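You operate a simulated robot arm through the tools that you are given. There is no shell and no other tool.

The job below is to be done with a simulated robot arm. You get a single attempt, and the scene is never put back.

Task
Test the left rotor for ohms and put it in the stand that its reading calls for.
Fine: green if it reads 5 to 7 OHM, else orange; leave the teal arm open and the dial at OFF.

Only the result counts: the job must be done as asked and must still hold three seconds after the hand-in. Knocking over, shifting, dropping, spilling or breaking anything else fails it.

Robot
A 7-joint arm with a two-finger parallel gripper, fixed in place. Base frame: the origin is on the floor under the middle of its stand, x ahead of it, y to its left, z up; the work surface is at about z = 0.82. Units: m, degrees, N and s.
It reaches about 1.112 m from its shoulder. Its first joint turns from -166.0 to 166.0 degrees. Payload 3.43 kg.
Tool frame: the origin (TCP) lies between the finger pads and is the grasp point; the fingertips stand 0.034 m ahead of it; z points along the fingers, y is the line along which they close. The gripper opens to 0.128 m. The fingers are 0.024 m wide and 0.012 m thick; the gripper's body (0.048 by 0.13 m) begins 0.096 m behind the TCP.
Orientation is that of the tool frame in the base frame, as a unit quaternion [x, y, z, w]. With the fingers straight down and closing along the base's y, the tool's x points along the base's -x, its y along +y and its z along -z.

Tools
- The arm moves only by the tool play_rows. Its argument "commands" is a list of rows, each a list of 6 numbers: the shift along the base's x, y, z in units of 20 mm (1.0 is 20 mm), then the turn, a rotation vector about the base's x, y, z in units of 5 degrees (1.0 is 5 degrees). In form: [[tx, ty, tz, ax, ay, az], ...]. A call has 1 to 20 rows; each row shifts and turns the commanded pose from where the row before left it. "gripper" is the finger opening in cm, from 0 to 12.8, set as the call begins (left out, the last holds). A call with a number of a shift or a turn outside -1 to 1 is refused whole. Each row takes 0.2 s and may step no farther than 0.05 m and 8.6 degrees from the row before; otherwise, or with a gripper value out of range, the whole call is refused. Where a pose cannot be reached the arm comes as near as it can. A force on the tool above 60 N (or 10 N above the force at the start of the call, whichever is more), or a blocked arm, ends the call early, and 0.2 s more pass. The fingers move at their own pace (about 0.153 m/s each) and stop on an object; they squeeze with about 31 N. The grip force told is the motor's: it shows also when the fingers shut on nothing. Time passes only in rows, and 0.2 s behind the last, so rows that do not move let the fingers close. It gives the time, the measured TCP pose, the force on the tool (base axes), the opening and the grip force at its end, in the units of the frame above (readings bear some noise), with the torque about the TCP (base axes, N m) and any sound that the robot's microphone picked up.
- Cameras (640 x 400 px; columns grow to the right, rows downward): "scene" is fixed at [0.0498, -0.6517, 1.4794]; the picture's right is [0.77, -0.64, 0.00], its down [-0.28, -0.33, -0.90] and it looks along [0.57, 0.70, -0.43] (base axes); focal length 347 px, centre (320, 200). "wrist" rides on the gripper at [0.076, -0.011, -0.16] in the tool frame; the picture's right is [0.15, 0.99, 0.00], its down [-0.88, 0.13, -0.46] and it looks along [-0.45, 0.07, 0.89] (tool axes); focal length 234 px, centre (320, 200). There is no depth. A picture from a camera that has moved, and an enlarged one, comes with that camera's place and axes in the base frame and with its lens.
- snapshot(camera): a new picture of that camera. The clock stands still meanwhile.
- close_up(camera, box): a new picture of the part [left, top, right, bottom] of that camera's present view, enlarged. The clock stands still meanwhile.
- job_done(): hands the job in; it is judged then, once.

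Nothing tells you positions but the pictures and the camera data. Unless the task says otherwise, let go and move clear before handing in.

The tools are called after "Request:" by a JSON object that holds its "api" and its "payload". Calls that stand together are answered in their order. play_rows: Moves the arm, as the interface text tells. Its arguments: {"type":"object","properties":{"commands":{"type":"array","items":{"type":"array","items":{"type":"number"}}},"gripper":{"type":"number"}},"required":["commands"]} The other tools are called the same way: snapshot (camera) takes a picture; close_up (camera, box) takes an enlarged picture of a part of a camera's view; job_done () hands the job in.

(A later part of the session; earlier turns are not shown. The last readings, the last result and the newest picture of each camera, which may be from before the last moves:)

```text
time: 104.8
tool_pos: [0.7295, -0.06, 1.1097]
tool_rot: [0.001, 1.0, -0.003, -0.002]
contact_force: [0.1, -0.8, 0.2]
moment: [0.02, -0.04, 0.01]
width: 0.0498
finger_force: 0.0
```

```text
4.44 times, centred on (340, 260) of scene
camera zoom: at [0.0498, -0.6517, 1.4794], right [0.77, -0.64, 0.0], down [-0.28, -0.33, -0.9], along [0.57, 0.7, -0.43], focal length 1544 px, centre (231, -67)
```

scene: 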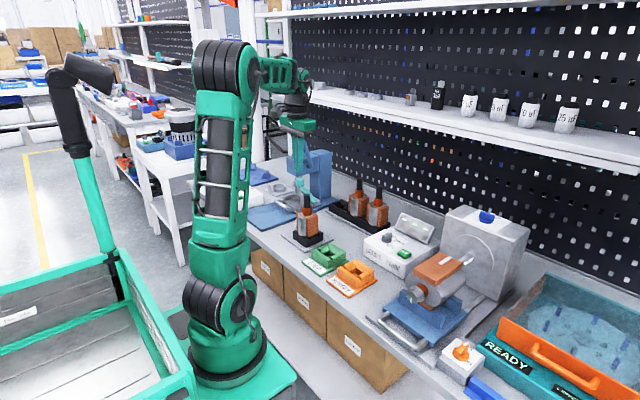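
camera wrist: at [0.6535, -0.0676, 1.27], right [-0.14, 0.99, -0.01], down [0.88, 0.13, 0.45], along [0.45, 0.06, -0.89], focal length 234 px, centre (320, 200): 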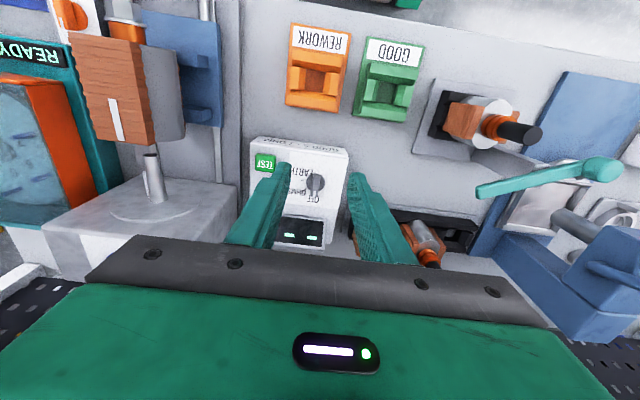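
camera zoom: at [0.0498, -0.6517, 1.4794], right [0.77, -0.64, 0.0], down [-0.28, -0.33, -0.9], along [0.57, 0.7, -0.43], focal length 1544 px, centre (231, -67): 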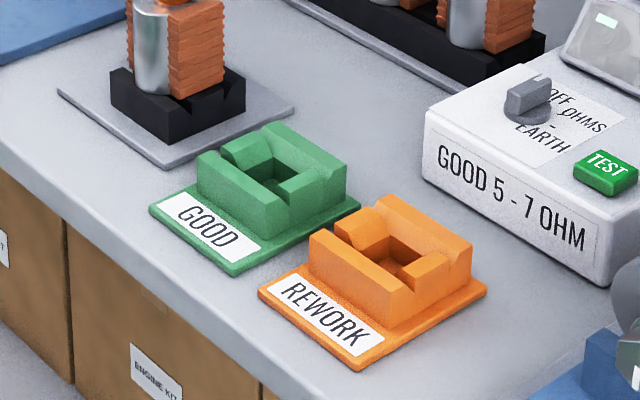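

The orange nest sits nearly straight below the camera, giving a centre near (0.654, -0.078). I'll cross-check with enlarged scene views of both nests.

Request:
{"api": "close_up", "payload": {"camera": "scene", "box": [332, 250, 392, 300]}}

Request:
{"api": "close_up", "payload": {"camera": "scene", "box": [284, 205, 344, 255]}}

Request:
{"api": "close_up", "payload": {"camera": "wrist", "box": [270, 30, 370, 120]}}

```text
8.00 times, centred on (362, 275) of scene
camera zoom: at [0.0498, -0.6517, 1.4794], right [0.77, -0.64, 0.0], down [-0.28, -0.33, -0.9], along [0.57, 0.7, -0.43], focal length 2779 px, centre (-16, -400)
```

zoom: 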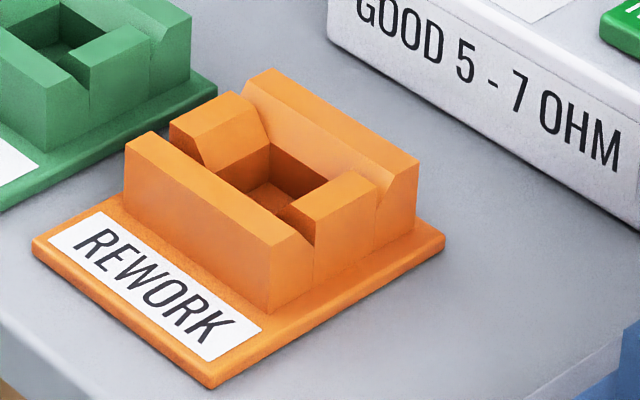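

```text
8.00 times, centred on (314, 230) of scene
camera zoom: at [0.0498, -0.6517, 1.4794], right [0.77, -0.64, 0.0], down [-0.28, -0.33, -0.9], along [0.57, 0.7, -0.43], focal length 2779 px, centre (368, -40)
```

zoom: 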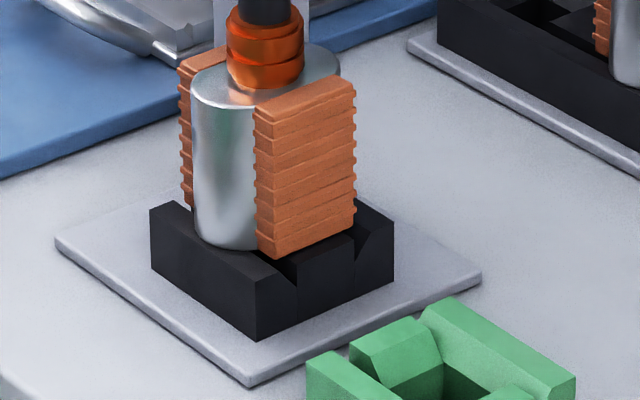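

```text
4.44 times, centred on (320, 75) of wrist
camera zoom: at [0.6535, -0.0676, 1.27], right [-0.14, 0.99, -0.01], down [0.88, 0.13, 0.45], along [0.45, 0.06, -0.89], focal length 1041 px, centre (320, 756)
```

zoom: 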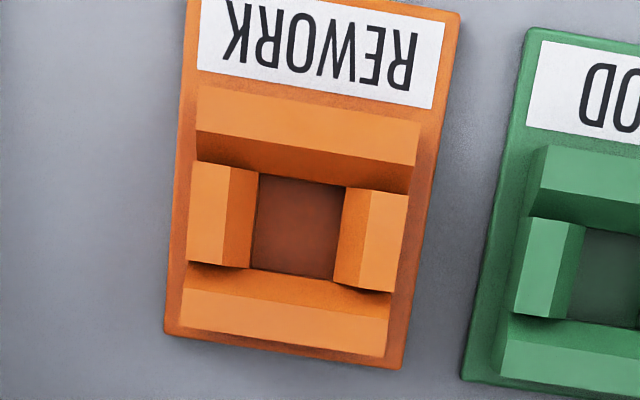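

Both views agree: the orange nest centre is about (0.653, -0.079), at the same height as the black one. Now I'll go back over the rotor, shaft at about (0.672, 0.176), to pick it up.

Request:
{"api": "play_rows", "payload": {"commands": [[-0.1, 0.7, 0.2, 0, 0, 0], [-0.2, 0.9, 0.2, 0, 0, 0], [-0.22, 0.92, 0, 0, 0, 0], [-0.22, 0.92, 0, 0, 0, 0], [-0.22, 0.92, 0, 0, 0, 0], [-0.22, 0.92, 0, 0, 0, 0], [-0.22, 0.92, 0, 0, 0, 0], [-0.22, 0.92, 0, 0, 0, 0], [-0.22, 0.92, 0, 0, 0, 0], [-0.22, 0.92, 0, 0, 0, 0], [-0.22, 0.92, 0, 0, 0, 0], [-0.22, 0.92, 0, 0, 0, 0], [-0.35, 1, 0, 0, 0, 0], [0, 0, 0, 0, 0, 0]], "gripper": 5}}

Request:
{"api": "close_up", "payload": {"camera": "wrist", "box": [250, 70, 410, 230]}}

Request:
{"api": "close_up", "payload": {"camera": "scene", "box": [270, 140, 370, 250]}}

```text
time: 107.8
tool_pos: [0.6708, 0.1783, 1.1174]
tool_rot: [0.002, 1.0, -0.003, -0.002]
contact_force: [0.6, -0.2, 0.9]
moment: [-0.03, -0.02, -0.02]
width: 0.05
finger_force: 0.0
```

```text
2.50 times, centred on (330, 150) of wrist
camera zoom: at [0.5967, 0.1694, 1.2763], right [-0.14, 0.99, -0.01], down [0.88, 0.13, 0.45], along [0.45, 0.06, -0.89], focal length 585 px, centre (295, 325)
```

zoom: 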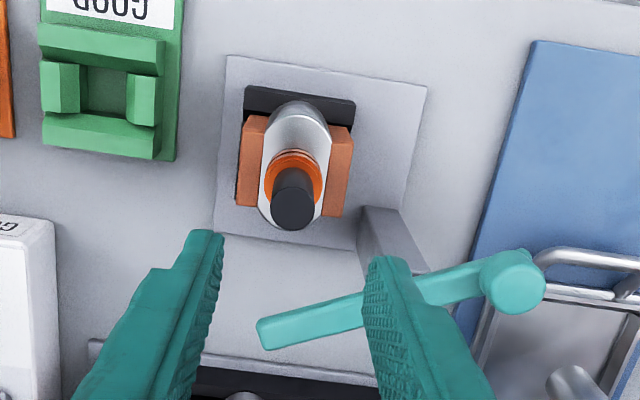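

```text
3.64 times, centred on (320, 195) of scene
camera zoom: at [0.0498, -0.6517, 1.4794], right [0.77, -0.64, 0.0], down [-0.28, -0.33, -0.9], along [0.57, 0.7, -0.43], focal length 1263 px, centre (320, 218)
```

zoom: 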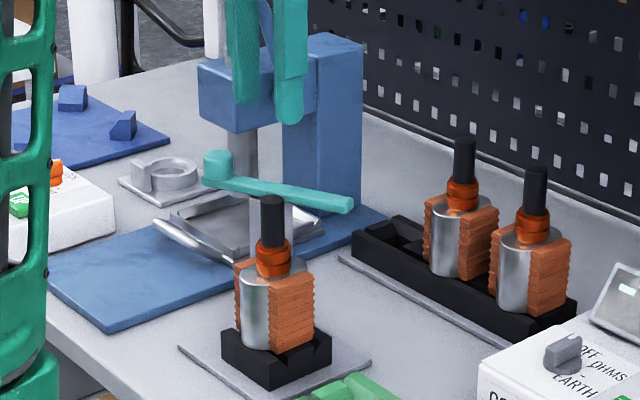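

The fingers are centred over the shaft. I'll level out the tiny tilt and lower to the shaft, keeping above the commutator.

Request:
{"api": "play_rows", "payload": {"commands": [[0, -0.03, -0.5, 0.07, -0.05, 0.04], [0, 0, -0.8, 0, 0, 0], [0, 0, -0.8, 0, 0, 0], [0, 0, -0.8, 0, 0, 0], [0, 0, -0.8, 0, 0, 0], [0, 0, -0.8, 0, 0, 0], [0, 0, -0.8, 0, 0, 0], [0, 0, -0.2, 0, 0, 0], [0, 0, 0, 0, 0, 0]], "gripper": 5}}

Request:
{"api": "close_up", "payload": {"camera": "wrist", "box": [260, 110, 380, 230]}}

Request:
{"api": "close_up", "payload": {"camera": "scene", "box": [280, 165, 350, 245]}}

```text
time: 109.8
tool_pos: [0.6723, 0.1753, 1.0067]
tool_rot: [-0.001, 1.0, 0.0, 0.001]
contact_force: [-0.4, -1.2, -0.2]
moment: [0.0, 0.0, 0.01]
width: 0.05
finger_force: 0.0
```

```text
3.33 times, centred on (320, 170) of wrist
camera zoom: at [0.596, 0.1653, 1.1658], right [-0.15, 0.99, 0.0], down [0.88, 0.13, 0.46], along [0.45, 0.07, -0.89], focal length 781 px, centre (320, 300)
```

zoom: 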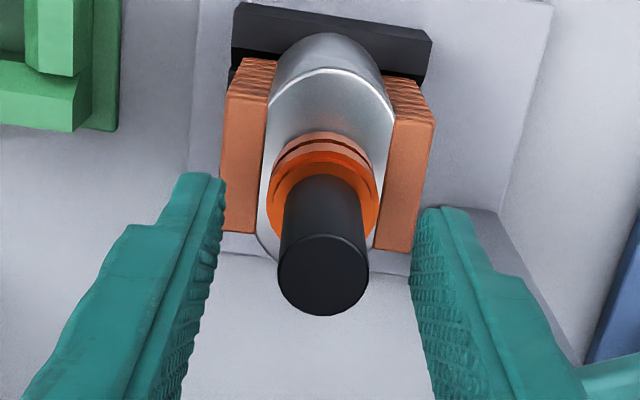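

```text
5.00 times, centred on (315, 205) of scene
camera zoom: at [0.0498, -0.6517, 1.4794], right [0.77, -0.64, 0.0], down [-0.28, -0.33, -0.9], along [0.57, 0.7, -0.43], focal length 1737 px, centre (345, 175)
```

zoom: 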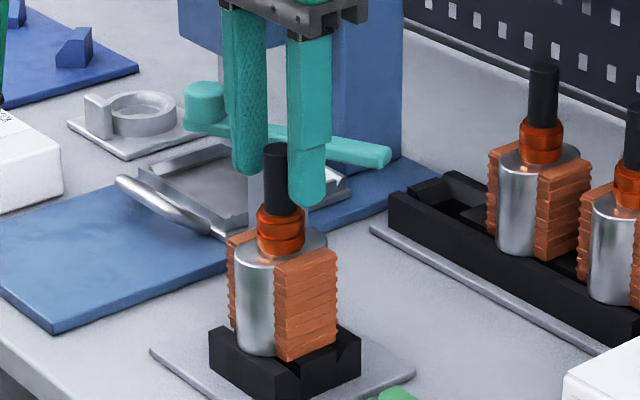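

Request:
{"api": "play_rows", "payload": {"commands": [[0, 0, 0, 0, 0, 0], [0, 0, 0, 0, 0, 0], [0, 0, 0, 0, 0, 0], [0, 0, 0, 0, 0, 0]], "gripper": 0}}

Request:
{"api": "play_rows", "payload": {"commands": [[0, 0, 0.2, 0, 0, 0], [0, 0, 0.3, 0, 0, 0], [0, 0, 0.4, 0, 0, 0], [0, 0, 0, 0, 0, 0]]}}

Request:
{"api": "close_up", "payload": {"camera": "scene", "box": [280, 165, 350, 245]}}

```text
time: 110.8
tool_pos: [0.6725, 0.1755, 1.0057]
tool_rot: [-0.001, 1.0, 0.0, 0.002]
contact_force: [-0.6, 3.8, 0.0]
moment: [0.45, -0.27, 0.15]
width: 0.0217
finger_force: 31.1
```

```text
time: 111.8
tool_pos: [0.672, 0.177, 1.0251]
tool_rot: [-0.002, 1.0, 0.0, 0.001]
contact_force: [0.0, 1.1, -14.1]
moment: [0.21, 0.07, 0.01]
width: 0.0216
finger_force: 30.7
```

```text
5.00 times, centred on (315, 205) of scene
camera zoom: at [0.0498, -0.6517, 1.4794], right [0.77, -0.64, 0.0], down [-0.28, -0.33, -0.9], along [0.57, 0.7, -0.43], focal length 1737 px, centre (345, 175)
```

zoom: 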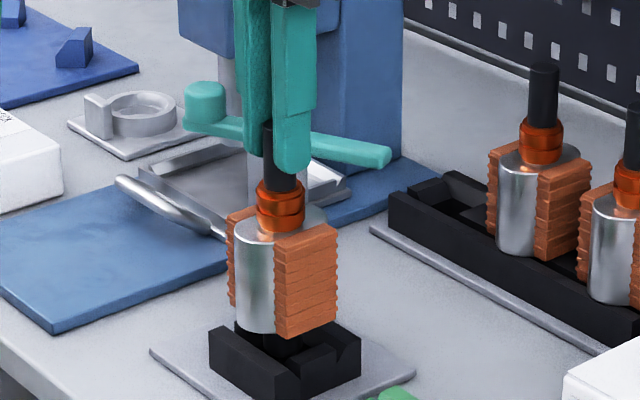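

The rotor is lifted cleanly. I'll raise it further and carry it over the green stand to above the orange stand.

Request:
{"api": "play_rows", "payload": {"commands": [[0, 0, 0.5, 0, 0, 0], [0, 0, 0.6, 0, 0, 0], [0, 0, 0.6, 0, 0, 0], [0, 0, 0.6, 0, 0, 0], [0, 0, 0.6, 0, 0, 0], [0, 0, 0.6, 0, 0, 0], [0, -0.3, 0.4, 0, 0, 0], [-0.05, -0.6, 0, 0, 0, 0], [-0.05, -0.7, 0, 0, 0, 0], [-0.05, -0.7, 0, 0, 0, 0], [-0.05, -0.7, 0, 0, 0, 0], [-0.05, -0.7, 0, 0, 0, 0], [-0.05, -0.7, 0, 0, 0, 0], [-0.05, -0.7, 0, 0, 0, 0], [-0.05, -0.7, 0, 0, 0, 0], [-0.05, -0.7, 0, 0, 0, 0], [-0.05, -0.7, 0, 0, 0, 0], [-0.05, -0.7, 0, 0, 0, 0], [-0.05, -0.7, 0, 0, 0, 0], [-0.05, -0.7, 0, 0, 0, 0]]}}

Request:
{"api": "play_rows", "payload": {"commands": [[-0.05, -0.7, 0, 0, 0, 0], [-0.05, -0.7, 0, 0, 0, 0], [-0.05, -0.7, 0, 0, 0, 0], [-0.05, -0.7, 0, 0, 0, 0], [-0.05, -0.7, 0, 0, 0, 0], [-0.05, -0.4, 0, 0, 0, 0], [0, 0, 0, 0, 0, 0]]}}

Request:
{"api": "snapshot", "payload": {"camera": "wrist"}}

Request:
{"api": "close_up", "payload": {"camera": "scene", "box": [290, 180, 410, 300]}}

```text
time: 116.0
tool_pos: [0.6603, -0.0104, 1.103]
tool_rot: [0.0, 1.0, 0.0, 0.0]
contact_force: [1.9, 0.9, -14.6]
moment: [0.25, 0.04, 0.02]
width: 0.0215
finger_force: 31.1
```

```text
time: 117.6
tool_pos: [0.6519, -0.0888, 1.103]
tool_rot: [-0.001, 1.0, 0.0, 0.001]
contact_force: [0.1, 0.5, -13.6]
moment: [0.19, 0.03, 0.01]
width: 0.0217
finger_force: 30.8
```

```text
taken
camera wrist: at [0.577, -0.0986, 1.2624], right [-0.15, 0.99, 0.0], down [0.88, 0.13, 0.46], along [0.45, 0.07, -0.89], focal length 234 px, centre (320, 200)
```

wrist: 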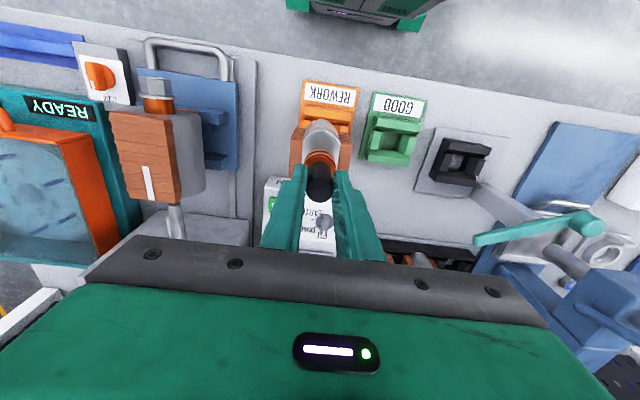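

```text
3.33 times, centred on (350, 240) of scene
camera zoom: at [0.0498, -0.6517, 1.4794], right [0.77, -0.64, 0.0], down [-0.28, -0.33, -0.9], along [0.57, 0.7, -0.43], focal length 1158 px, centre (220, 67)
```

zoom: 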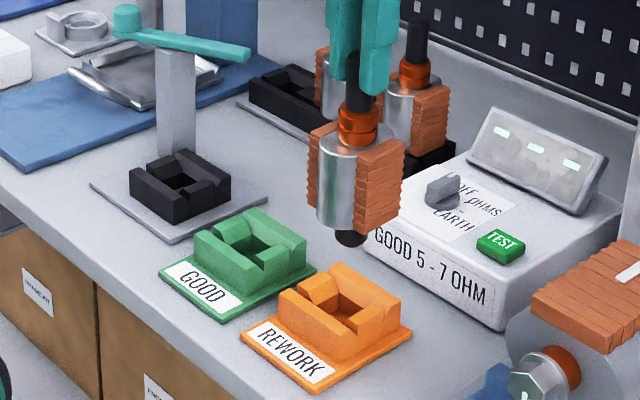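

I overshot by about 9 mm in y. I'll correct to about (0.653, -0.079) and lower partway to check alignment.

Request:
{"api": "play_rows", "payload": {"commands": [[0.04, 0.25, 0, 0, 0, 0], [0, 0.22, 0, 0, 0, 0], [0, 0, -0.5, 0, 0, 0], [0, 0, -0.6, 0, 0, 0], [0, 0, -0.6, 0, 0, 0], [0, 0, -0.6, 0, 0, 0], [0, 0, -0.5, 0, 0, 0], [0, 0, 0, 0, 0, 0]]}}

Request:
{"api": "snapshot", "payload": {"camera": "wrist"}}

Request:
{"api": "close_up", "payload": {"camera": "wrist", "box": [240, 50, 400, 210]}}

Request:
{"api": "close_up", "payload": {"camera": "scene", "box": [325, 220, 405, 300]}}

```text
time: 119.4
tool_pos: [0.6533, -0.08, 1.0459]
tool_rot: [-0.001, 1.0, 0.0, 0.001]
contact_force: [-0.3, 0.9, -13.0]
moment: [0.22, 0.01, 0.03]
width: 0.0213
finger_force: 30.6
```

```text
taken
camera wrist: at [0.5772, -0.0885, 1.2063], right [-0.15, 0.99, 0.0], down [0.88, 0.13, 0.46], along [0.45, 0.07, -0.89], focal length 234 px, centre (320, 200)
```

wrist: 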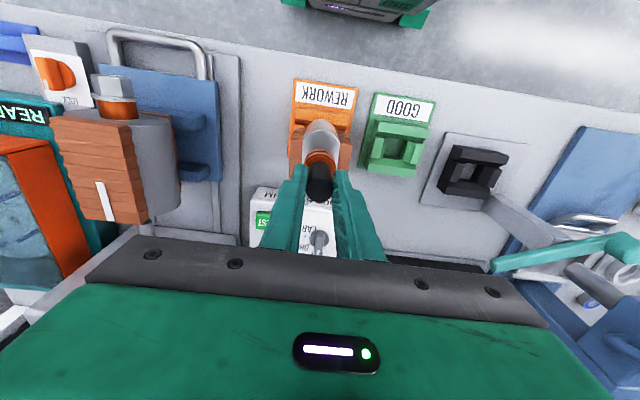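

```text
2.50 times, centred on (320, 130) of wrist
camera zoom: at [0.5772, -0.0885, 1.2063], right [-0.15, 0.99, 0.0], down [0.88, 0.13, 0.46], along [0.45, 0.07, -0.89], focal length 585 px, centre (320, 375)
```

zoom: 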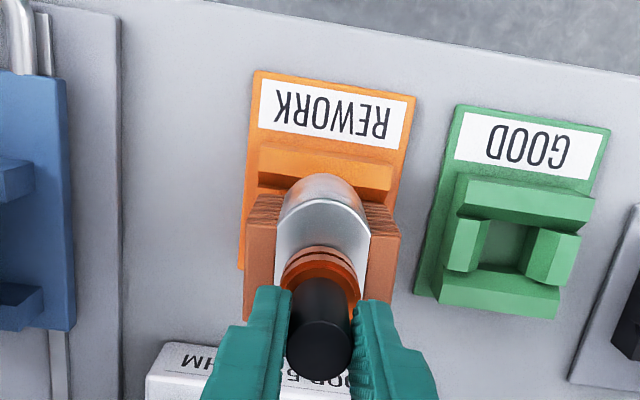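

```text
5.00 times, centred on (365, 260) of scene
camera zoom: at [0.0498, -0.6517, 1.4794], right [0.77, -0.64, 0.0], down [-0.28, -0.33, -0.9], along [0.57, 0.7, -0.43], focal length 1737 px, centre (95, -100)
```

zoom: 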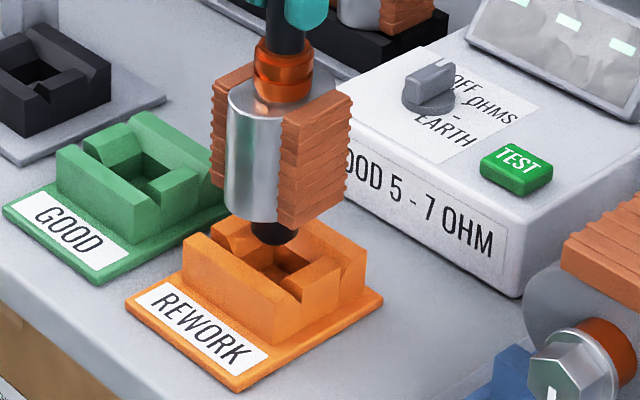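

The relation between rotor axis and orange nest matches the one I had at the black cradle to within about a millimetre. I'll lower it gently now.

Request:
{"api": "play_rows", "payload": {"commands": [[0, 0, -0.4, 0, 0, 0], [0, 0, -0.4, 0, 0, 0], [0, 0, -0.3, 0, 0, 0], [0, 0, -0.3, 0, 0, 0], [0, 0, 0, 0, 0, 0]]}}

Request:
{"api": "close_up", "payload": {"camera": "scene", "box": [325, 220, 405, 300]}}

```text
time: 120.6
tool_pos: [0.6542, -0.0784, 1.018]
tool_rot: [-0.001, 1.0, -0.001, 0.001]
contact_force: [0.1, -0.7, -13.4]
moment: [-0.26, 0.08, -0.02]
width: 0.0211
finger_force: 30.9
```

```text
5.00 times, centred on (365, 260) of scene
camera zoom: at [0.0498, -0.6517, 1.4794], right [0.77, -0.64, 0.0], down [-0.28, -0.33, -0.9], along [0.57, 0.7, -0.43], focal length 1737 px, centre (95, -100)
```

zoom: 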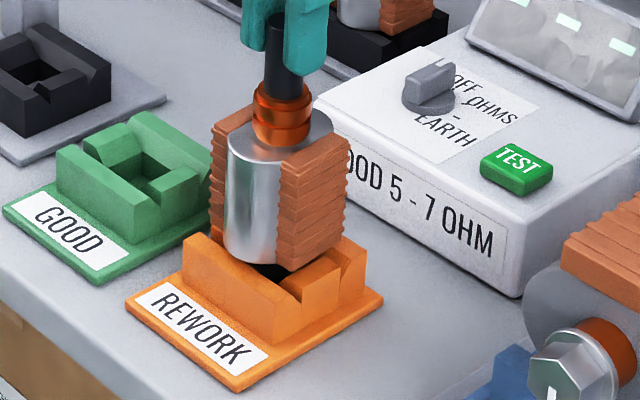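

Request:
{"api": "play_rows", "payload": {"commands": [[0, 0, -0.15, 0, 0, 0], [0, 0, -0.15, 0, 0, 0], [0, 0, -0.1, 0, 0, 0], [0, 0, 0, 0, 0, 0]]}}

Request:
{"api": "close_up", "payload": {"camera": "scene", "box": [325, 220, 405, 300]}}

```text
time: 121.6
tool_pos: [0.6544, -0.0787, 1.011]
tool_rot: [-0.001, 1.0, 0.001, 0.001]
contact_force: [-0.5, 2.6, 0.2]
moment: [0.3, 0.55, -0.06]
width: 0.0216
finger_force: 31.0
```

```text
5.00 times, centred on (365, 260) of scene
camera zoom: at [0.0498, -0.6517, 1.4794], right [0.77, -0.64, 0.0], down [-0.28, -0.33, -0.9], along [0.57, 0.7, -0.43], focal length 1737 px, centre (95, -100)
```

zoom: 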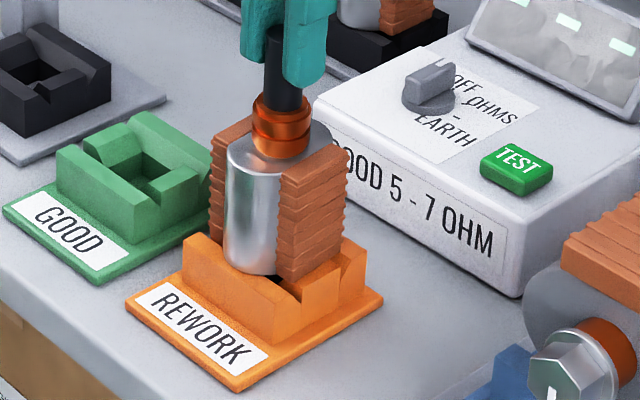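

The weight is already supported about 4 mm above the expected seat, with the contact on the near (-x) slope. I'll shift forward by 2 mm and check.

Request:
{"api": "play_rows", "payload": {"commands": [[0.1, 0, 0, 0, 0, 0], [0, 0, 0, 0, 0, 0]]}}

```text
time: 122.2
tool_pos: [0.6555, -0.0792, 1.0111]
tool_rot: [0.0, 1.0, -0.001, 0.001]
contact_force: [-6.3, 1.4, 3.1]
moment: [-0.16, 0.56, 0.01]
width: 0.0217
finger_force: 31.1
```

Request:
{"api": "play_rows", "payload": {"commands": [[-0.1, 0, 0, 0, 0, 0], [-0.1, 0, 0, 0, 0, 0], [0, 0, 0, 0, 0, 0]]}}

```text
time: 123.0
tool_pos: [0.6518, -0.0789, 1.0105]
tool_rot: [-0.001, 1.0, 0.0, 0.001]
contact_force: [3.2, -1.2, -6.4]
moment: [-0.22, -0.63, 0.03]
width: 0.0216
finger_force: 30.7
```

Request:
{"api": "play_rows", "payload": {"commands": [[0.04, 0, 0, 0, 0, 0], [0, 0, -0.1, 0, 0, 0], [0, 0, 0, 0, 0, 0]]}}

Request:
{"api": "close_up", "payload": {"camera": "scene", "box": [332, 245, 392, 295]}}

Request:
{"api": "close_up", "payload": {"camera": "wrist", "box": [240, 70, 400, 210]}}

```text
time: 123.8
tool_pos: [0.6524, -0.0789, 1.0103]
tool_rot: [-0.001, 1.0, 0.0, 0.001]
contact_force: [-5.7, -1.7, 19.7]
moment: [-0.42, 0.09, -0.06]
width: 0.0216
finger_force: 31.3
```

```text
8.00 times, centred on (362, 270) of scene
camera zoom: at [0.0498, -0.6517, 1.4794], right [0.77, -0.64, 0.0], down [-0.28, -0.33, -0.9], along [0.57, 0.7, -0.43], focal length 2779 px, centre (-16, -360)
```

zoom: 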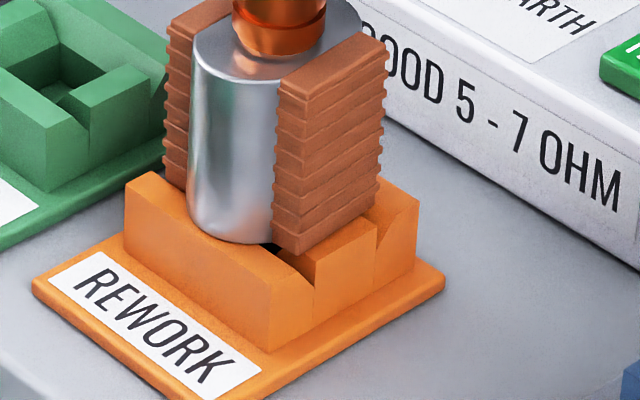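

```text
2.86 times, centred on (320, 140) of wrist
camera zoom: at [0.576, -0.0891, 1.169], right [-0.15, 0.99, 0.0], down [0.88, 0.13, 0.46], along [0.45, 0.07, -0.89], focal length 669 px, centre (320, 371)
```

zoom: 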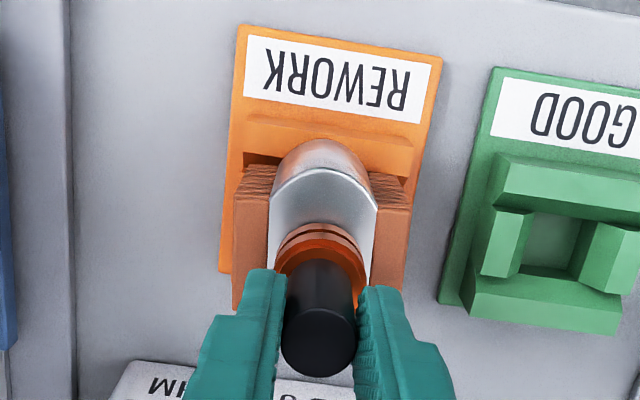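

The support is now firm (about 33 N), just as it was at the black seat, only 4 mm higher. I'll compare the plate thicknesses of the two fixtures to see whether the orange seat is simply higher.

Request:
{"api": "close_up", "payload": {"camera": "scene", "box": [335, 270, 385, 305]}}

Request:
{"api": "close_up", "payload": {"camera": "scene", "box": [285, 225, 335, 260]}}

Request:
{"api": "close_up", "payload": {"camera": "scene", "box": [345, 245, 385, 280]}}

```text
11.43 times, centred on (360, 288) of scene
camera zoom: at [0.0498, -0.6517, 1.4794], right [0.77, -0.64, 0.0], down [-0.28, -0.33, -0.9], along [0.57, 0.7, -0.43], focal length 3969 px, centre (-137, -800)
```

zoom: 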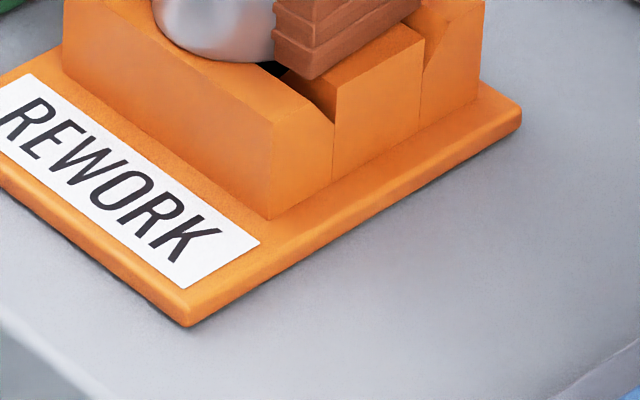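

```text
11.43 times, centred on (310, 242) of scene
camera zoom: at [0.0498, -0.6517, 1.4794], right [0.77, -0.64, 0.0], down [-0.28, -0.33, -0.9], along [0.57, 0.7, -0.43], focal length 3969 px, centre (434, -286)
```

zoom: 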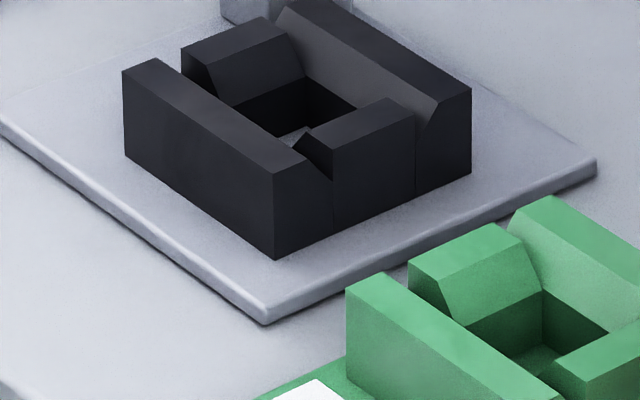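

```text
11.43 times, centred on (365, 262) of scene
camera zoom: at [0.0498, -0.6517, 1.4794], right [0.77, -0.64, 0.0], down [-0.28, -0.33, -0.9], along [0.57, 0.7, -0.43], focal length 3969 px, centre (-194, -514)
```

zoom: 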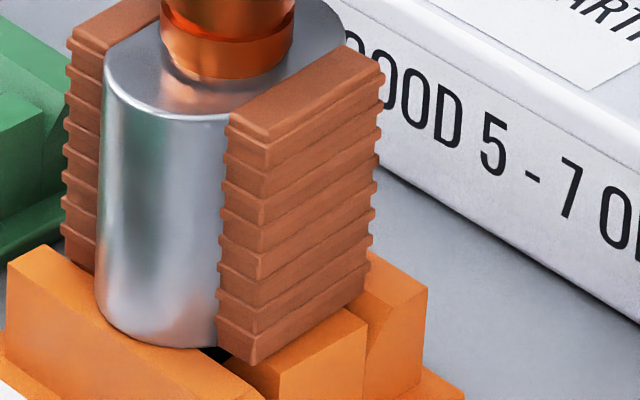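

The plates and walls match within about 1 mm, so the orange seat should be near z≈1.006 and the rotor is resting on a slope. I'll lift slightly, shift back about 2.5 mm, and lower again.

Request:
{"api": "play_rows", "payload": {"commands": [[0, 0, 0.3, 0, 0, 0], [-0.12, 0, 0, 0, 0, 0], [0, 0, 0, 0, 0, 0]]}}

Request:
{"api": "play_rows", "payload": {"commands": [[0, 0, -0.15, 0, 0, 0], [0, 0, -0.1, 0, 0, 0], [0, 0, 0, 0, 0, 0]]}}

```text
time: 124.6
tool_pos: [0.6499, -0.0786, 1.0144]
tool_rot: [0.0, 1.0, 0.0, 0.0]
contact_force: [3.0, 2.0, -14.4]
moment: [0.28, -0.62, -0.03]
width: 0.0214
finger_force: 31.1
```

```text
time: 125.4
tool_pos: [0.6495, -0.0787, 1.0106]
tool_rot: [-0.001, 1.0, 0.0, 0.002]
contact_force: [2.0, -1.5, 12.7]
moment: [-0.29, 0.59, -0.06]
width: 0.0214
finger_force: 30.7
```

Request:
{"api": "close_up", "payload": {"camera": "wrist", "box": [280, 90, 360, 210]}}

Request:
{"api": "close_up", "payload": {"camera": "wrist", "box": [280, 80, 360, 140]}}

Request:
{"api": "close_up", "payload": {"camera": "scene", "box": [330, 210, 400, 300]}}

```text
3.33 times, centred on (320, 150) of wrist
camera zoom: at [0.5739, -0.0887, 1.1699], right [-0.15, 0.99, 0.0], down [0.88, 0.13, 0.46], along [0.45, 0.07, -0.89], focal length 781 px, centre (320, 367)
```

zoom: 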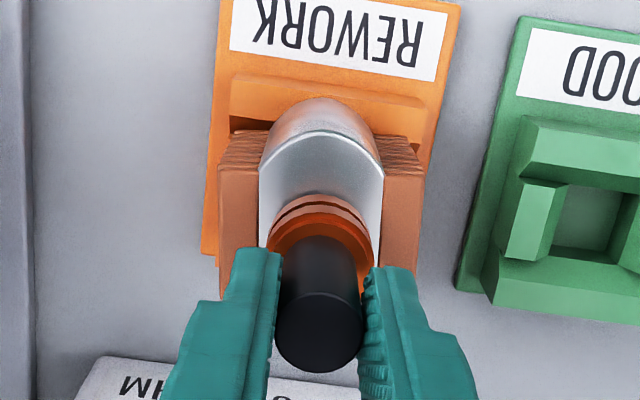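

```text
6.67 times, centred on (320, 110) of wrist
camera zoom: at [0.5739, -0.0887, 1.1699], right [-0.15, 0.99, 0.0], down [0.88, 0.13, 0.46], along [0.45, 0.07, -0.89], focal length 1561 px, centre (320, 800)
```

zoom: 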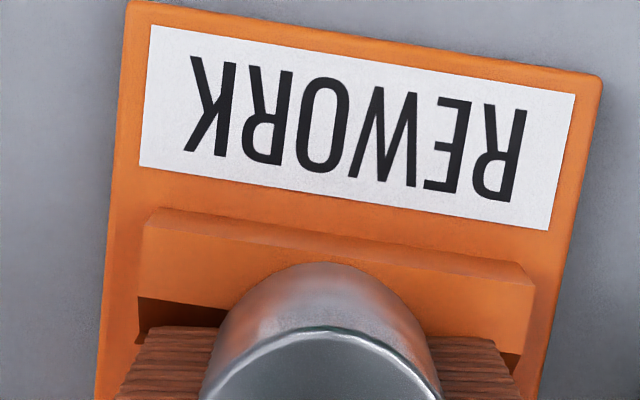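

```text
4.44 times, centred on (365, 255) of scene
camera zoom: at [0.0498, -0.6517, 1.4794], right [0.77, -0.64, 0.0], down [-0.28, -0.33, -0.9], along [0.57, 0.7, -0.43], focal length 1544 px, centre (120, -44)
```

zoom: 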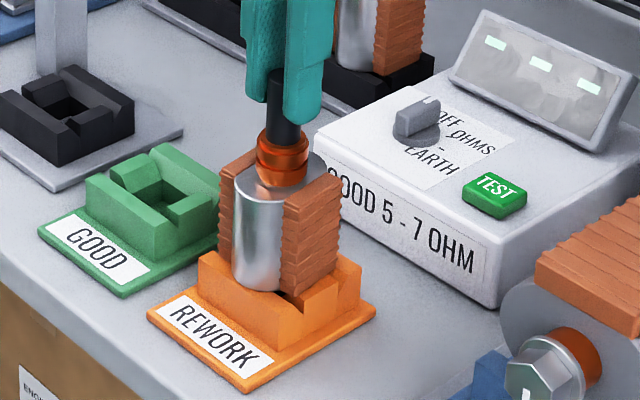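

The contact height stays the same over several millimetres of x, so this is a flat seat and the orange plate is simply a bit thicker. I'll lift 4 mm so the weight is off, then find the centre of the side-to-side play by moving in x.

Request:
{"api": "play_rows", "payload": {"commands": [[0, 0, 0.25, 0, 0, 0], [0.1, 0, 0, 0, 0, 0], [0, 0, 0, 0, 0, 0]]}}

Request:
{"api": "play_rows", "payload": {"commands": [[0.1, 0, 0, 0, 0, 0], [0, 0, 0, 0, 0, 0]]}}

Request:
{"api": "play_rows", "payload": {"commands": [[0.1, 0, 0, 0, 0, 0], [0, 0, 0, 0, 0, 0]]}}

```text
time: 126.2
tool_pos: [0.6531, -0.0781, 1.0131]
tool_rot: [-0.001, 1.0, 0.0, 0.0]
contact_force: [-0.2, -0.1, -13.3]
moment: [-0.31, 0.06, -0.01]
width: 0.0211
finger_force: 31.3
```

```text
time: 126.8
tool_pos: [0.656, -0.0797, 1.0143]
tool_rot: [-0.001, 1.0, 0.001, 0.001]
contact_force: [0.3, 0.2, -13.4]
moment: [-0.01, 0.09, 0.02]
width: 0.0209
finger_force: 31.0
```

```text
time: 127.4
tool_pos: [0.6559, -0.0784, 1.012]
tool_rot: [-0.001, 1.0, 0.001, 0.0]
contact_force: [-4.7, -0.4, -12.3]
moment: [-0.09, 0.79, 0.0]
width: 0.0213
finger_force: 31.0
```

The play runs from about x=0.650 to 0.656, so the centre is 0.653. I'll centre in x and probe the play in y the same way.

Request:
{"api": "play_rows", "payload": {"commands": [[-0.15, 0, 0, 0, 0, 0], [0, 0.1, 0, 0, 0, 0], [0, 0, 0, 0, 0, 0]]}}

Request:
{"api": "play_rows", "payload": {"commands": [[0, 0.07, 0, 0, 0, 0], [0, 0, 0, 0, 0, 0]]}}

Request:
{"api": "play_rows", "payload": {"commands": [[0, -0.15, 0, 0, 0, 0], [0, -0.1, 0, 0, 0, 0], [0, 0, 0, 0, 0, 0]]}}

Request:
{"api": "play_rows", "payload": {"commands": [[0, -0.07, 0, 0, 0, 0], [0, 0, 0, 0, 0, 0]]}}

```text
time: 128.2
tool_pos: [0.6542, -0.0771, 1.0132]
tool_rot: [-0.001, 1.0, 0.0, 0.001]
contact_force: [1.3, -4.0, -13.5]
moment: [-0.65, -0.24, -0.05]
width: 0.021
finger_force: 31.1
```

```text
time: 128.8
tool_pos: [0.6538, -0.0759, 1.0137]
tool_rot: [-0.001, 1.0, 0.001, 0.001]
contact_force: [1.1, -4.7, -12.2]
moment: [-0.86, -0.14, -0.02]
width: 0.0215
finger_force: 31.6
```

```text
time: 129.6
tool_pos: [0.653, -0.0815, 1.0138]
tool_rot: [-0.001, 1.0, -0.001, 0.001]
contact_force: [0.7, -1.4, -14.1]
moment: [0.03, 0.02, 0.02]
width: 0.021
finger_force: 30.8
```

```text
time: 130.2
tool_pos: [0.654, -0.0821, 1.0135]
tool_rot: [-0.001, 1.0, -0.001, 0.001]
contact_force: [-0.4, -0.1, -13.3]
moment: [0.01, 0.03, 0.01]
width: 0.021
finger_force: 30.7
```

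Request:
{"api": "play_rows", "payload": {"commands": [[0, -0.1, 0, 0, 0, 0], [0, 0, 0, 0, 0, 0]]}}

Request:
{"api": "play_rows", "payload": {"commands": [[0, -0.1, 0, 0, 0, 0], [0, 0, 0, 0, 0, 0]]}}

```text
time: 130.8
tool_pos: [0.6544, -0.0825, 1.0155]
tool_rot: [0.0, 1.0, -0.001, 0.001]
contact_force: [-0.2, 4.5, -12.2]
moment: [0.84, 0.01, 0.05]
width: 0.021
finger_force: 30.6
```

```text
time: 131.4
tool_pos: [0.6536, -0.0864, 1.0145]
tool_rot: [-0.001, 1.0, 0.0, -0.001]
contact_force: [-2.4, 5.3, -13.2]
moment: [0.83, 0.32, 0.01]
width: 0.0213
finger_force: 31.1
```

The free play in y is centred near -0.080. I'll move there and lower to the seat.

Request:
{"api": "play_rows", "payload": {"commands": [[0, 0.28, 0, 0, 0, 0], [0, 0, 0, 0, 0, 0]]}}

Request:
{"api": "play_rows", "payload": {"commands": [[0, 0, -0.1, 0, 0, 0], [0, 0, -0.1, 0, 0, 0], [0, 0, 0, 0, 0, 0]]}}

```text
time: 132.0
tool_pos: [0.6536, -0.0804, 1.0154]
tool_rot: [0.0, 1.0, 0.0, 0.001]
contact_force: [0.3, -1.4, -13.3]
moment: [0.01, 0.02, -0.01]
width: 0.021
finger_force: 31.2
```

```text
time: 132.8
tool_pos: [0.654, -0.0795, 1.012]
tool_rot: [-0.001, 1.0, 0.0, 0.003]
contact_force: [2.3, 1.9, 20.6]
moment: [-0.05, -0.2, 0.0]
width: 0.0213
finger_force: 30.7
```

The contact is now central with almost no moment, so the rotor is squarely seated. I'll ease off the downward load before releasing.

Request:
{"api": "play_rows", "payload": {"commands": [[0, 0, 0.06, 0, 0, 0], [0, 0, 0, 0, 0, 0]]}}

Request:
{"api": "close_up", "payload": {"camera": "scene", "box": [330, 210, 400, 300]}}

Request:
{"api": "close_up", "payload": {"camera": "wrist", "box": [260, 80, 380, 220]}}

```text
time: 133.4
tool_pos: [0.6529, -0.081, 1.0103]
tool_rot: [0.0, 1.0, 0.0, 0.001]
contact_force: [6.3, 1.6, 4.3]
moment: [-0.09, -0.9, 0.13]
width: 0.0215
finger_force: 30.6
```

```text
4.44 times, centred on (365, 255) of scene
camera zoom: at [0.0498, -0.6517, 1.4794], right [0.77, -0.64, 0.0], down [-0.28, -0.33, -0.9], along [0.57, 0.7, -0.43], focal length 1544 px, centre (120, -44)
```

zoom: 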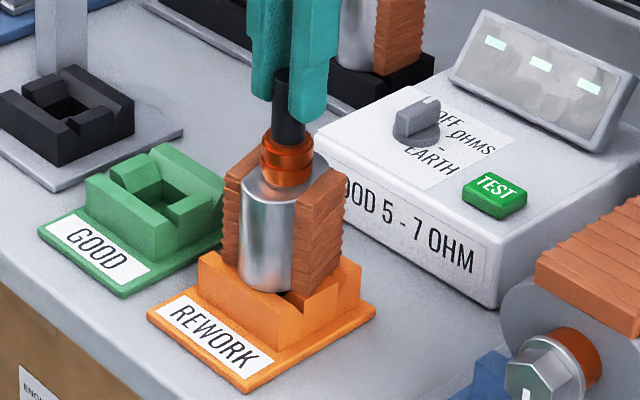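

```text
2.86 times, centred on (320, 150) of wrist
camera zoom: at [0.5776, -0.0903, 1.1708], right [-0.15, 0.99, 0.0], down [0.88, 0.13, 0.46], along [0.45, 0.07, -0.89], focal length 669 px, centre (320, 343)
```

zoom: 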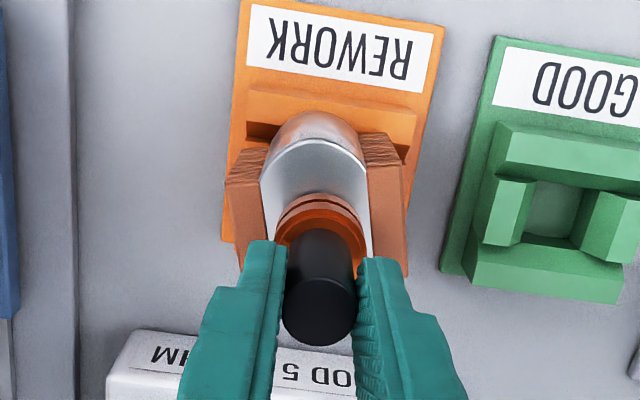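

The side nudges have turned the rotor about its shaft in the grip, so its windings no longer line up with the nest. I'll lift it clear again and measure that rotation.

Request:
{"api": "play_rows", "payload": {"commands": [[0, 0, 0.2, 0, 0, 0], [0, 0, 0.4, 0, 0, 0], [0, 0, 0.5, 0, 0, 0], [0, 0, 0.5, 0, 0, 0], [0, 0, 0.4, 0, 0, 0], [0, 0, 0, 0, 0, 0]]}}

Request:
{"api": "close_up", "payload": {"camera": "wrist", "box": [260, 70, 380, 210]}}

Request:
{"api": "close_up", "payload": {"camera": "scene", "box": [330, 200, 400, 290]}}

```text
time: 134.8
tool_pos: [0.6533, -0.0788, 1.0519]
tool_rot: [0.0, 1.0, -0.001, 0.0]
contact_force: [-1.0, 0.8, -13.9]
moment: [-0.01, 0.04, 0.02]
width: 0.0209
finger_force: 31.2
```

```text
2.86 times, centred on (320, 140) of wrist
camera zoom: at [0.5771, -0.0898, 1.2115], right [-0.15, 0.99, 0.0], down [0.88, 0.13, 0.46], along [0.45, 0.07, -0.89], focal length 669 px, centre (320, 371)
```

zoom: 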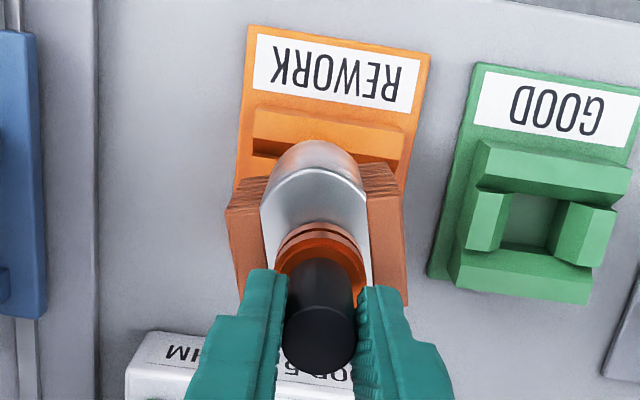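

```text
4.44 times, centred on (365, 245) of scene
camera zoom: at [0.0498, -0.6517, 1.4794], right [0.77, -0.64, 0.0], down [-0.28, -0.33, -0.9], along [0.57, 0.7, -0.43], focal length 1544 px, centre (120, 0)
```

zoom: 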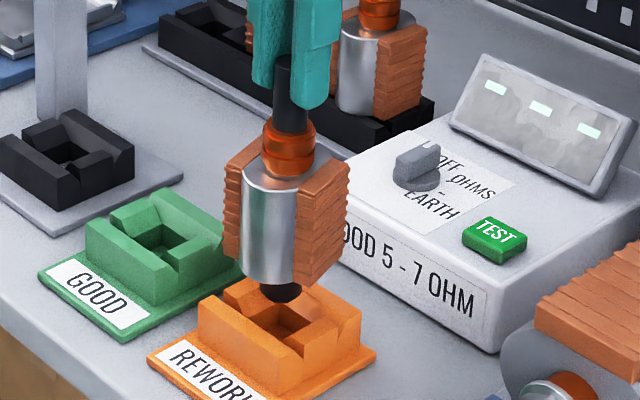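

Request:
{"api": "close_up", "payload": {"camera": "wrist", "box": [285, 110, 355, 180]}}

Request:
{"api": "close_up", "payload": {"camera": "scene", "box": [340, 225, 380, 275]}}

```text
5.71 times, centred on (320, 145) of wrist
camera zoom: at [0.5771, -0.0898, 1.2115], right [-0.15, 0.99, 0.0], down [0.88, 0.13, 0.46], along [0.45, 0.07, -0.89], focal length 1338 px, centre (320, 514)
```

zoom: 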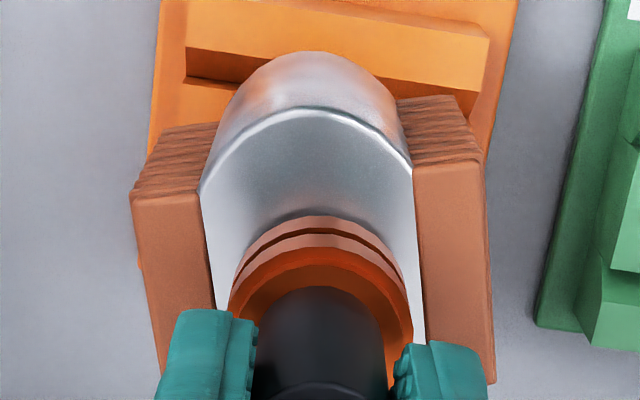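

```text
8.00 times, centred on (360, 250) of scene
camera zoom: at [0.0498, -0.6517, 1.4794], right [0.77, -0.64, 0.0], down [-0.28, -0.33, -0.9], along [0.57, 0.7, -0.43], focal length 2779 px, centre (0, -200)
```

zoom: 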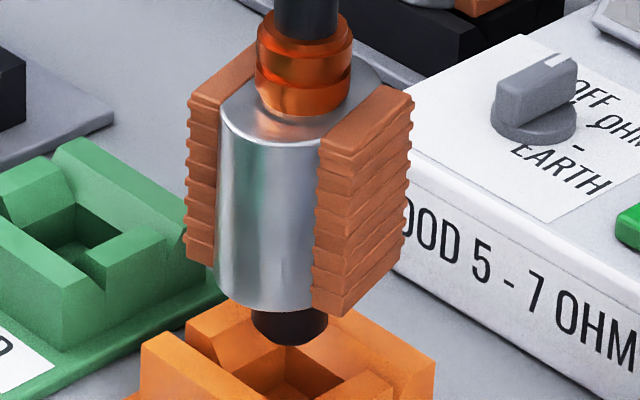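

The rotor is turned about 15° counter-clockwise in the grip. I'll rotate the hand 15° clockwise to bring its windings back in line with the nest and check.

Request:
{"api": "play_rows", "payload": {"commands": [[0, 0, 0, 0, 0, -0.75], [0, 0, 0, 0, 0, -0.75], [0, 0, 0, 0, 0, -0.75], [0, 0, 0, 0, 0, -0.75], [0, 0, 0, 0, 0, 0]]}}

Request:
{"api": "close_up", "payload": {"camera": "wrist", "box": [285, 100, 355, 180]}}

Request:
{"api": "close_up", "payload": {"camera": "scene", "box": [340, 225, 390, 285]}}

```text
time: 136.0
tool_pos: [0.6543, -0.081, 1.0517]
tool_rot: [0.13, 0.992, 0.0, 0.001]
contact_force: [-0.4, -0.2, -13.1]
moment: [0.04, 0.05, 0.0]
width: 0.021
finger_force: 31.1
```

```text
5.00 times, centred on (320, 140) of wrist
camera zoom: at [0.5769, -0.07, 1.2114], right [0.11, 0.99, 0.0], down [0.88, -0.1, 0.46], along [0.45, -0.05, -0.89], focal length 1171 px, centre (320, 500)
```

zoom: 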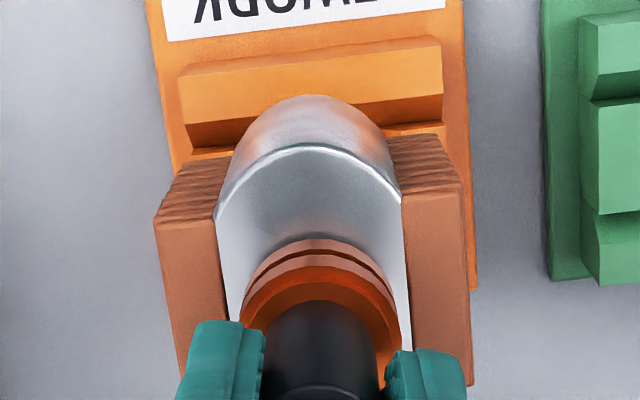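

```text
6.67 times, centred on (365, 255) of scene
camera zoom: at [0.0498, -0.6517, 1.4794], right [0.77, -0.64, 0.0], down [-0.28, -0.33, -0.9], along [0.57, 0.7, -0.43], focal length 2316 px, centre (20, -167)
```

zoom: 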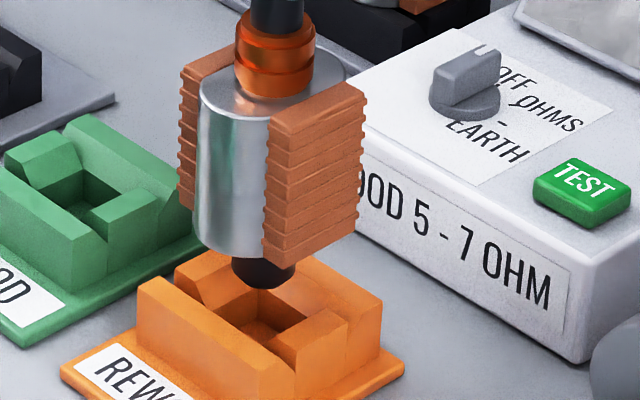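

The windings are aligned with the nest again. I'll lower straight down in small steps, without sideways nudging.

Request:
{"api": "play_rows", "payload": {"commands": [[0, 0, -0.4, 0, 0, 0], [0, 0, -0.5, 0, 0, 0], [0, 0, -0.5, 0, 0, 0], [0, 0, -0.3, 0, 0, 0], [0, 0, 0, 0, 0, 0]]}}

Request:
{"api": "play_rows", "payload": {"commands": [[0, 0, -0.1, 0, 0, 0], [0, 0, 0, 0, 0, 0]]}}

Request:
{"api": "play_rows", "payload": {"commands": [[0, 0, -0.08, 0, 0, 0], [0, 0, 0, 0, 0, 0]]}}

```text
time: 137.2
tool_pos: [0.6532, -0.0798, 1.0169]
tool_rot: [0.129, 0.992, 0.0, 0.001]
contact_force: [0.8, 0.4, -13.4]
moment: [0.01, 0.03, 0.0]
width: 0.021
finger_force: 31.5
```

```text
time: 137.8
tool_pos: [0.6535, -0.079, 1.0153]
tool_rot: [0.13, 0.992, 0.0, 0.0]
contact_force: [-0.3, 0.0, -13.7]
moment: [-0.03, 0.05, -0.03]
width: 0.021
finger_force: 31.5
```

```text
time: 138.4
tool_pos: [0.6538, -0.08, 1.0135]
tool_rot: [0.129, 0.992, 0.0, 0.001]
contact_force: [-0.4, 0.5, -13.9]
moment: [-0.01, 0.05, 0.01]
width: 0.0212
finger_force: 30.4
```

Request:
{"api": "play_rows", "payload": {"commands": [[0, 0, -0.08, 0, 0, 0], [0, 0, 0, 0, 0, 0]]}}

Request:
{"api": "play_rows", "payload": {"commands": [[0, 0, -0.08, 0, 0, 0], [0, 0, 0, 0, 0, 0]]}}

```text
time: 139.0
tool_pos: [0.6521, -0.0805, 1.0124]
tool_rot: [0.13, 0.992, -0.001, 0.001]
contact_force: [-0.9, -0.5, -12.5]
moment: [0.03, 0.04, -0.01]
width: 0.0211
finger_force: 31.0
```

```text
time: 139.6
tool_pos: [0.6528, -0.0796, 1.0113]
tool_rot: [0.13, 0.991, -0.001, 0.002]
contact_force: [-2.2, -1.6, 4.6]
moment: [-0.08, 0.83, 0.05]
width: 0.0212
finger_force: 30.6
```

The contact comes at about the same height as before. The wrist view suggests the shaft slipped a few millimetres down in the grip, which would explain the 5 mm; I'll check that against the nest in both views.

Request:
{"api": "close_up", "payload": {"camera": "scene", "box": [332, 245, 392, 295]}}

Request:
{"api": "close_up", "payload": {"camera": "wrist", "box": [260, 80, 380, 220]}}

Request:
{"api": "close_up", "payload": {"camera": "scene", "box": [335, 200, 395, 300]}}

```text
8.00 times, centred on (362, 270) of scene
camera zoom: at [0.0498, -0.6517, 1.4794], right [0.77, -0.64, 0.0], down [-0.28, -0.33, -0.9], along [0.57, 0.7, -0.43], focal length 2779 px, centre (-16, -360)
```

zoom: 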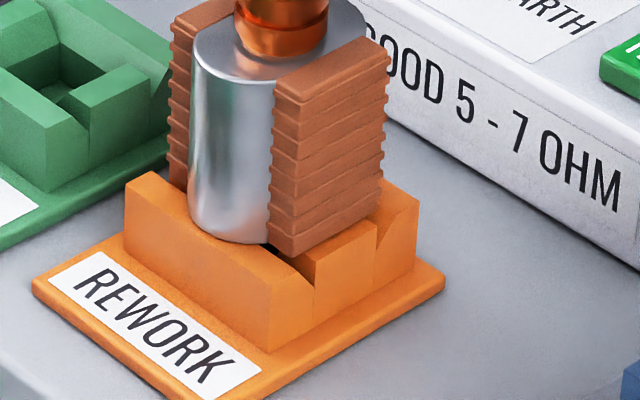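

```text
2.86 times, centred on (320, 150) of wrist
camera zoom: at [0.5757, -0.0696, 1.1709], right [0.11, 0.99, 0.0], down [0.88, -0.1, 0.46], along [0.46, -0.05, -0.89], focal length 669 px, centre (320, 343)
```

zoom: 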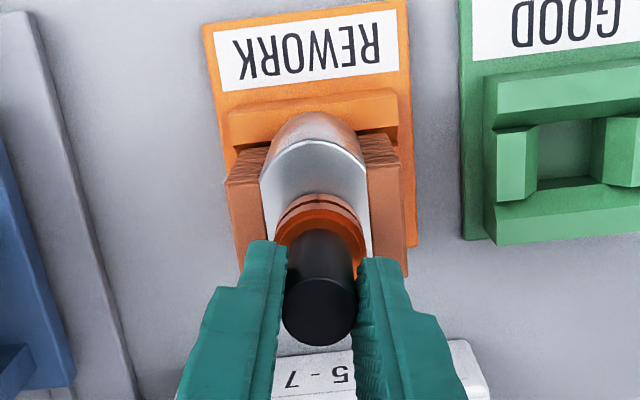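

```text
4.00 times, centred on (365, 250) of scene
camera zoom: at [0.0498, -0.6517, 1.4794], right [0.77, -0.64, 0.0], down [-0.28, -0.33, -0.9], along [0.57, 0.7, -0.43], focal length 1389 px, centre (140, 0)
```

zoom: 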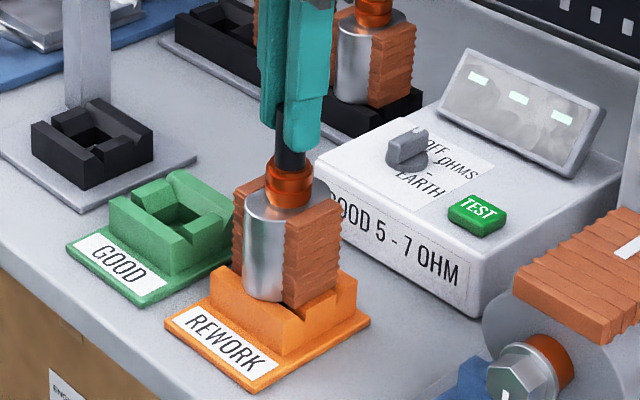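

Measured in the scene view, the winding bottoms sit within about 1 mm of where they were in the black seat, so the rotor is seated and the height gap was slip in the grip. I'll ease the small side load and release.

Request:
{"api": "play_rows", "payload": {"commands": [[0, 0, 0.02, 0, 0, 0], [0, 0, 0, 0, 0, 0]]}}

Request:
{"api": "play_rows", "payload": {"commands": [[0, 0, 0, 0, 0, 0], [0, 0, 0, 0, 0, 0], [0, 0, 0, 0, 0, 0]], "gripper": 4}}

Request:
{"api": "close_up", "payload": {"camera": "scene", "box": [332, 245, 392, 295]}}

Request:
{"api": "close_up", "payload": {"camera": "wrist", "box": [260, 80, 380, 220]}}

```text
time: 140.2
tool_pos: [0.653, -0.0795, 1.0112]
tool_rot: [0.129, 0.992, -0.001, 0.001]
contact_force: [-1.3, -0.8, 4.2]
moment: [0.1, 0.66, 0.07]
width: 0.021
finger_force: 31.1
```

```text
time: 141.0
tool_pos: [0.6536, -0.0795, 1.0108]
tool_rot: [0.13, 0.992, 0.0, 0.001]
contact_force: [-0.3, 0.4, 0.3]
moment: [0.0, 0.01, 0.0]
width: 0.0397
finger_force: 0.1
```

```text
8.00 times, centred on (362, 270) of scene
camera zoom: at [0.0498, -0.6517, 1.4794], right [0.77, -0.64, 0.0], down [-0.28, -0.33, -0.9], along [0.57, 0.7, -0.43], focal length 2779 px, centre (-16, -360)
```

zoom: 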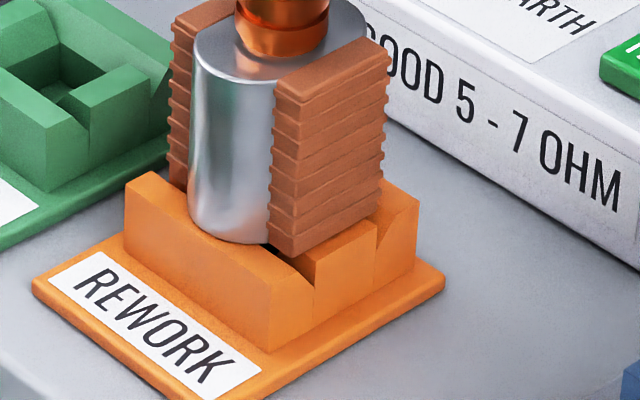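

```text
2.86 times, centred on (320, 150) of wrist
camera zoom: at [0.5761, -0.0696, 1.1708], right [0.11, 0.99, 0.0], down [0.88, -0.1, 0.46], along [0.45, -0.05, -0.89], focal length 669 px, centre (320, 343)
```

zoom: 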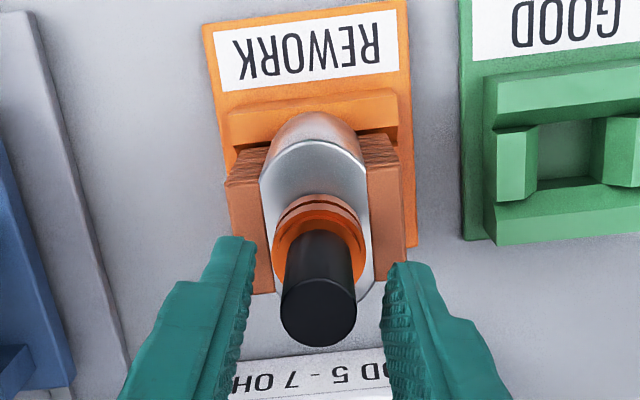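

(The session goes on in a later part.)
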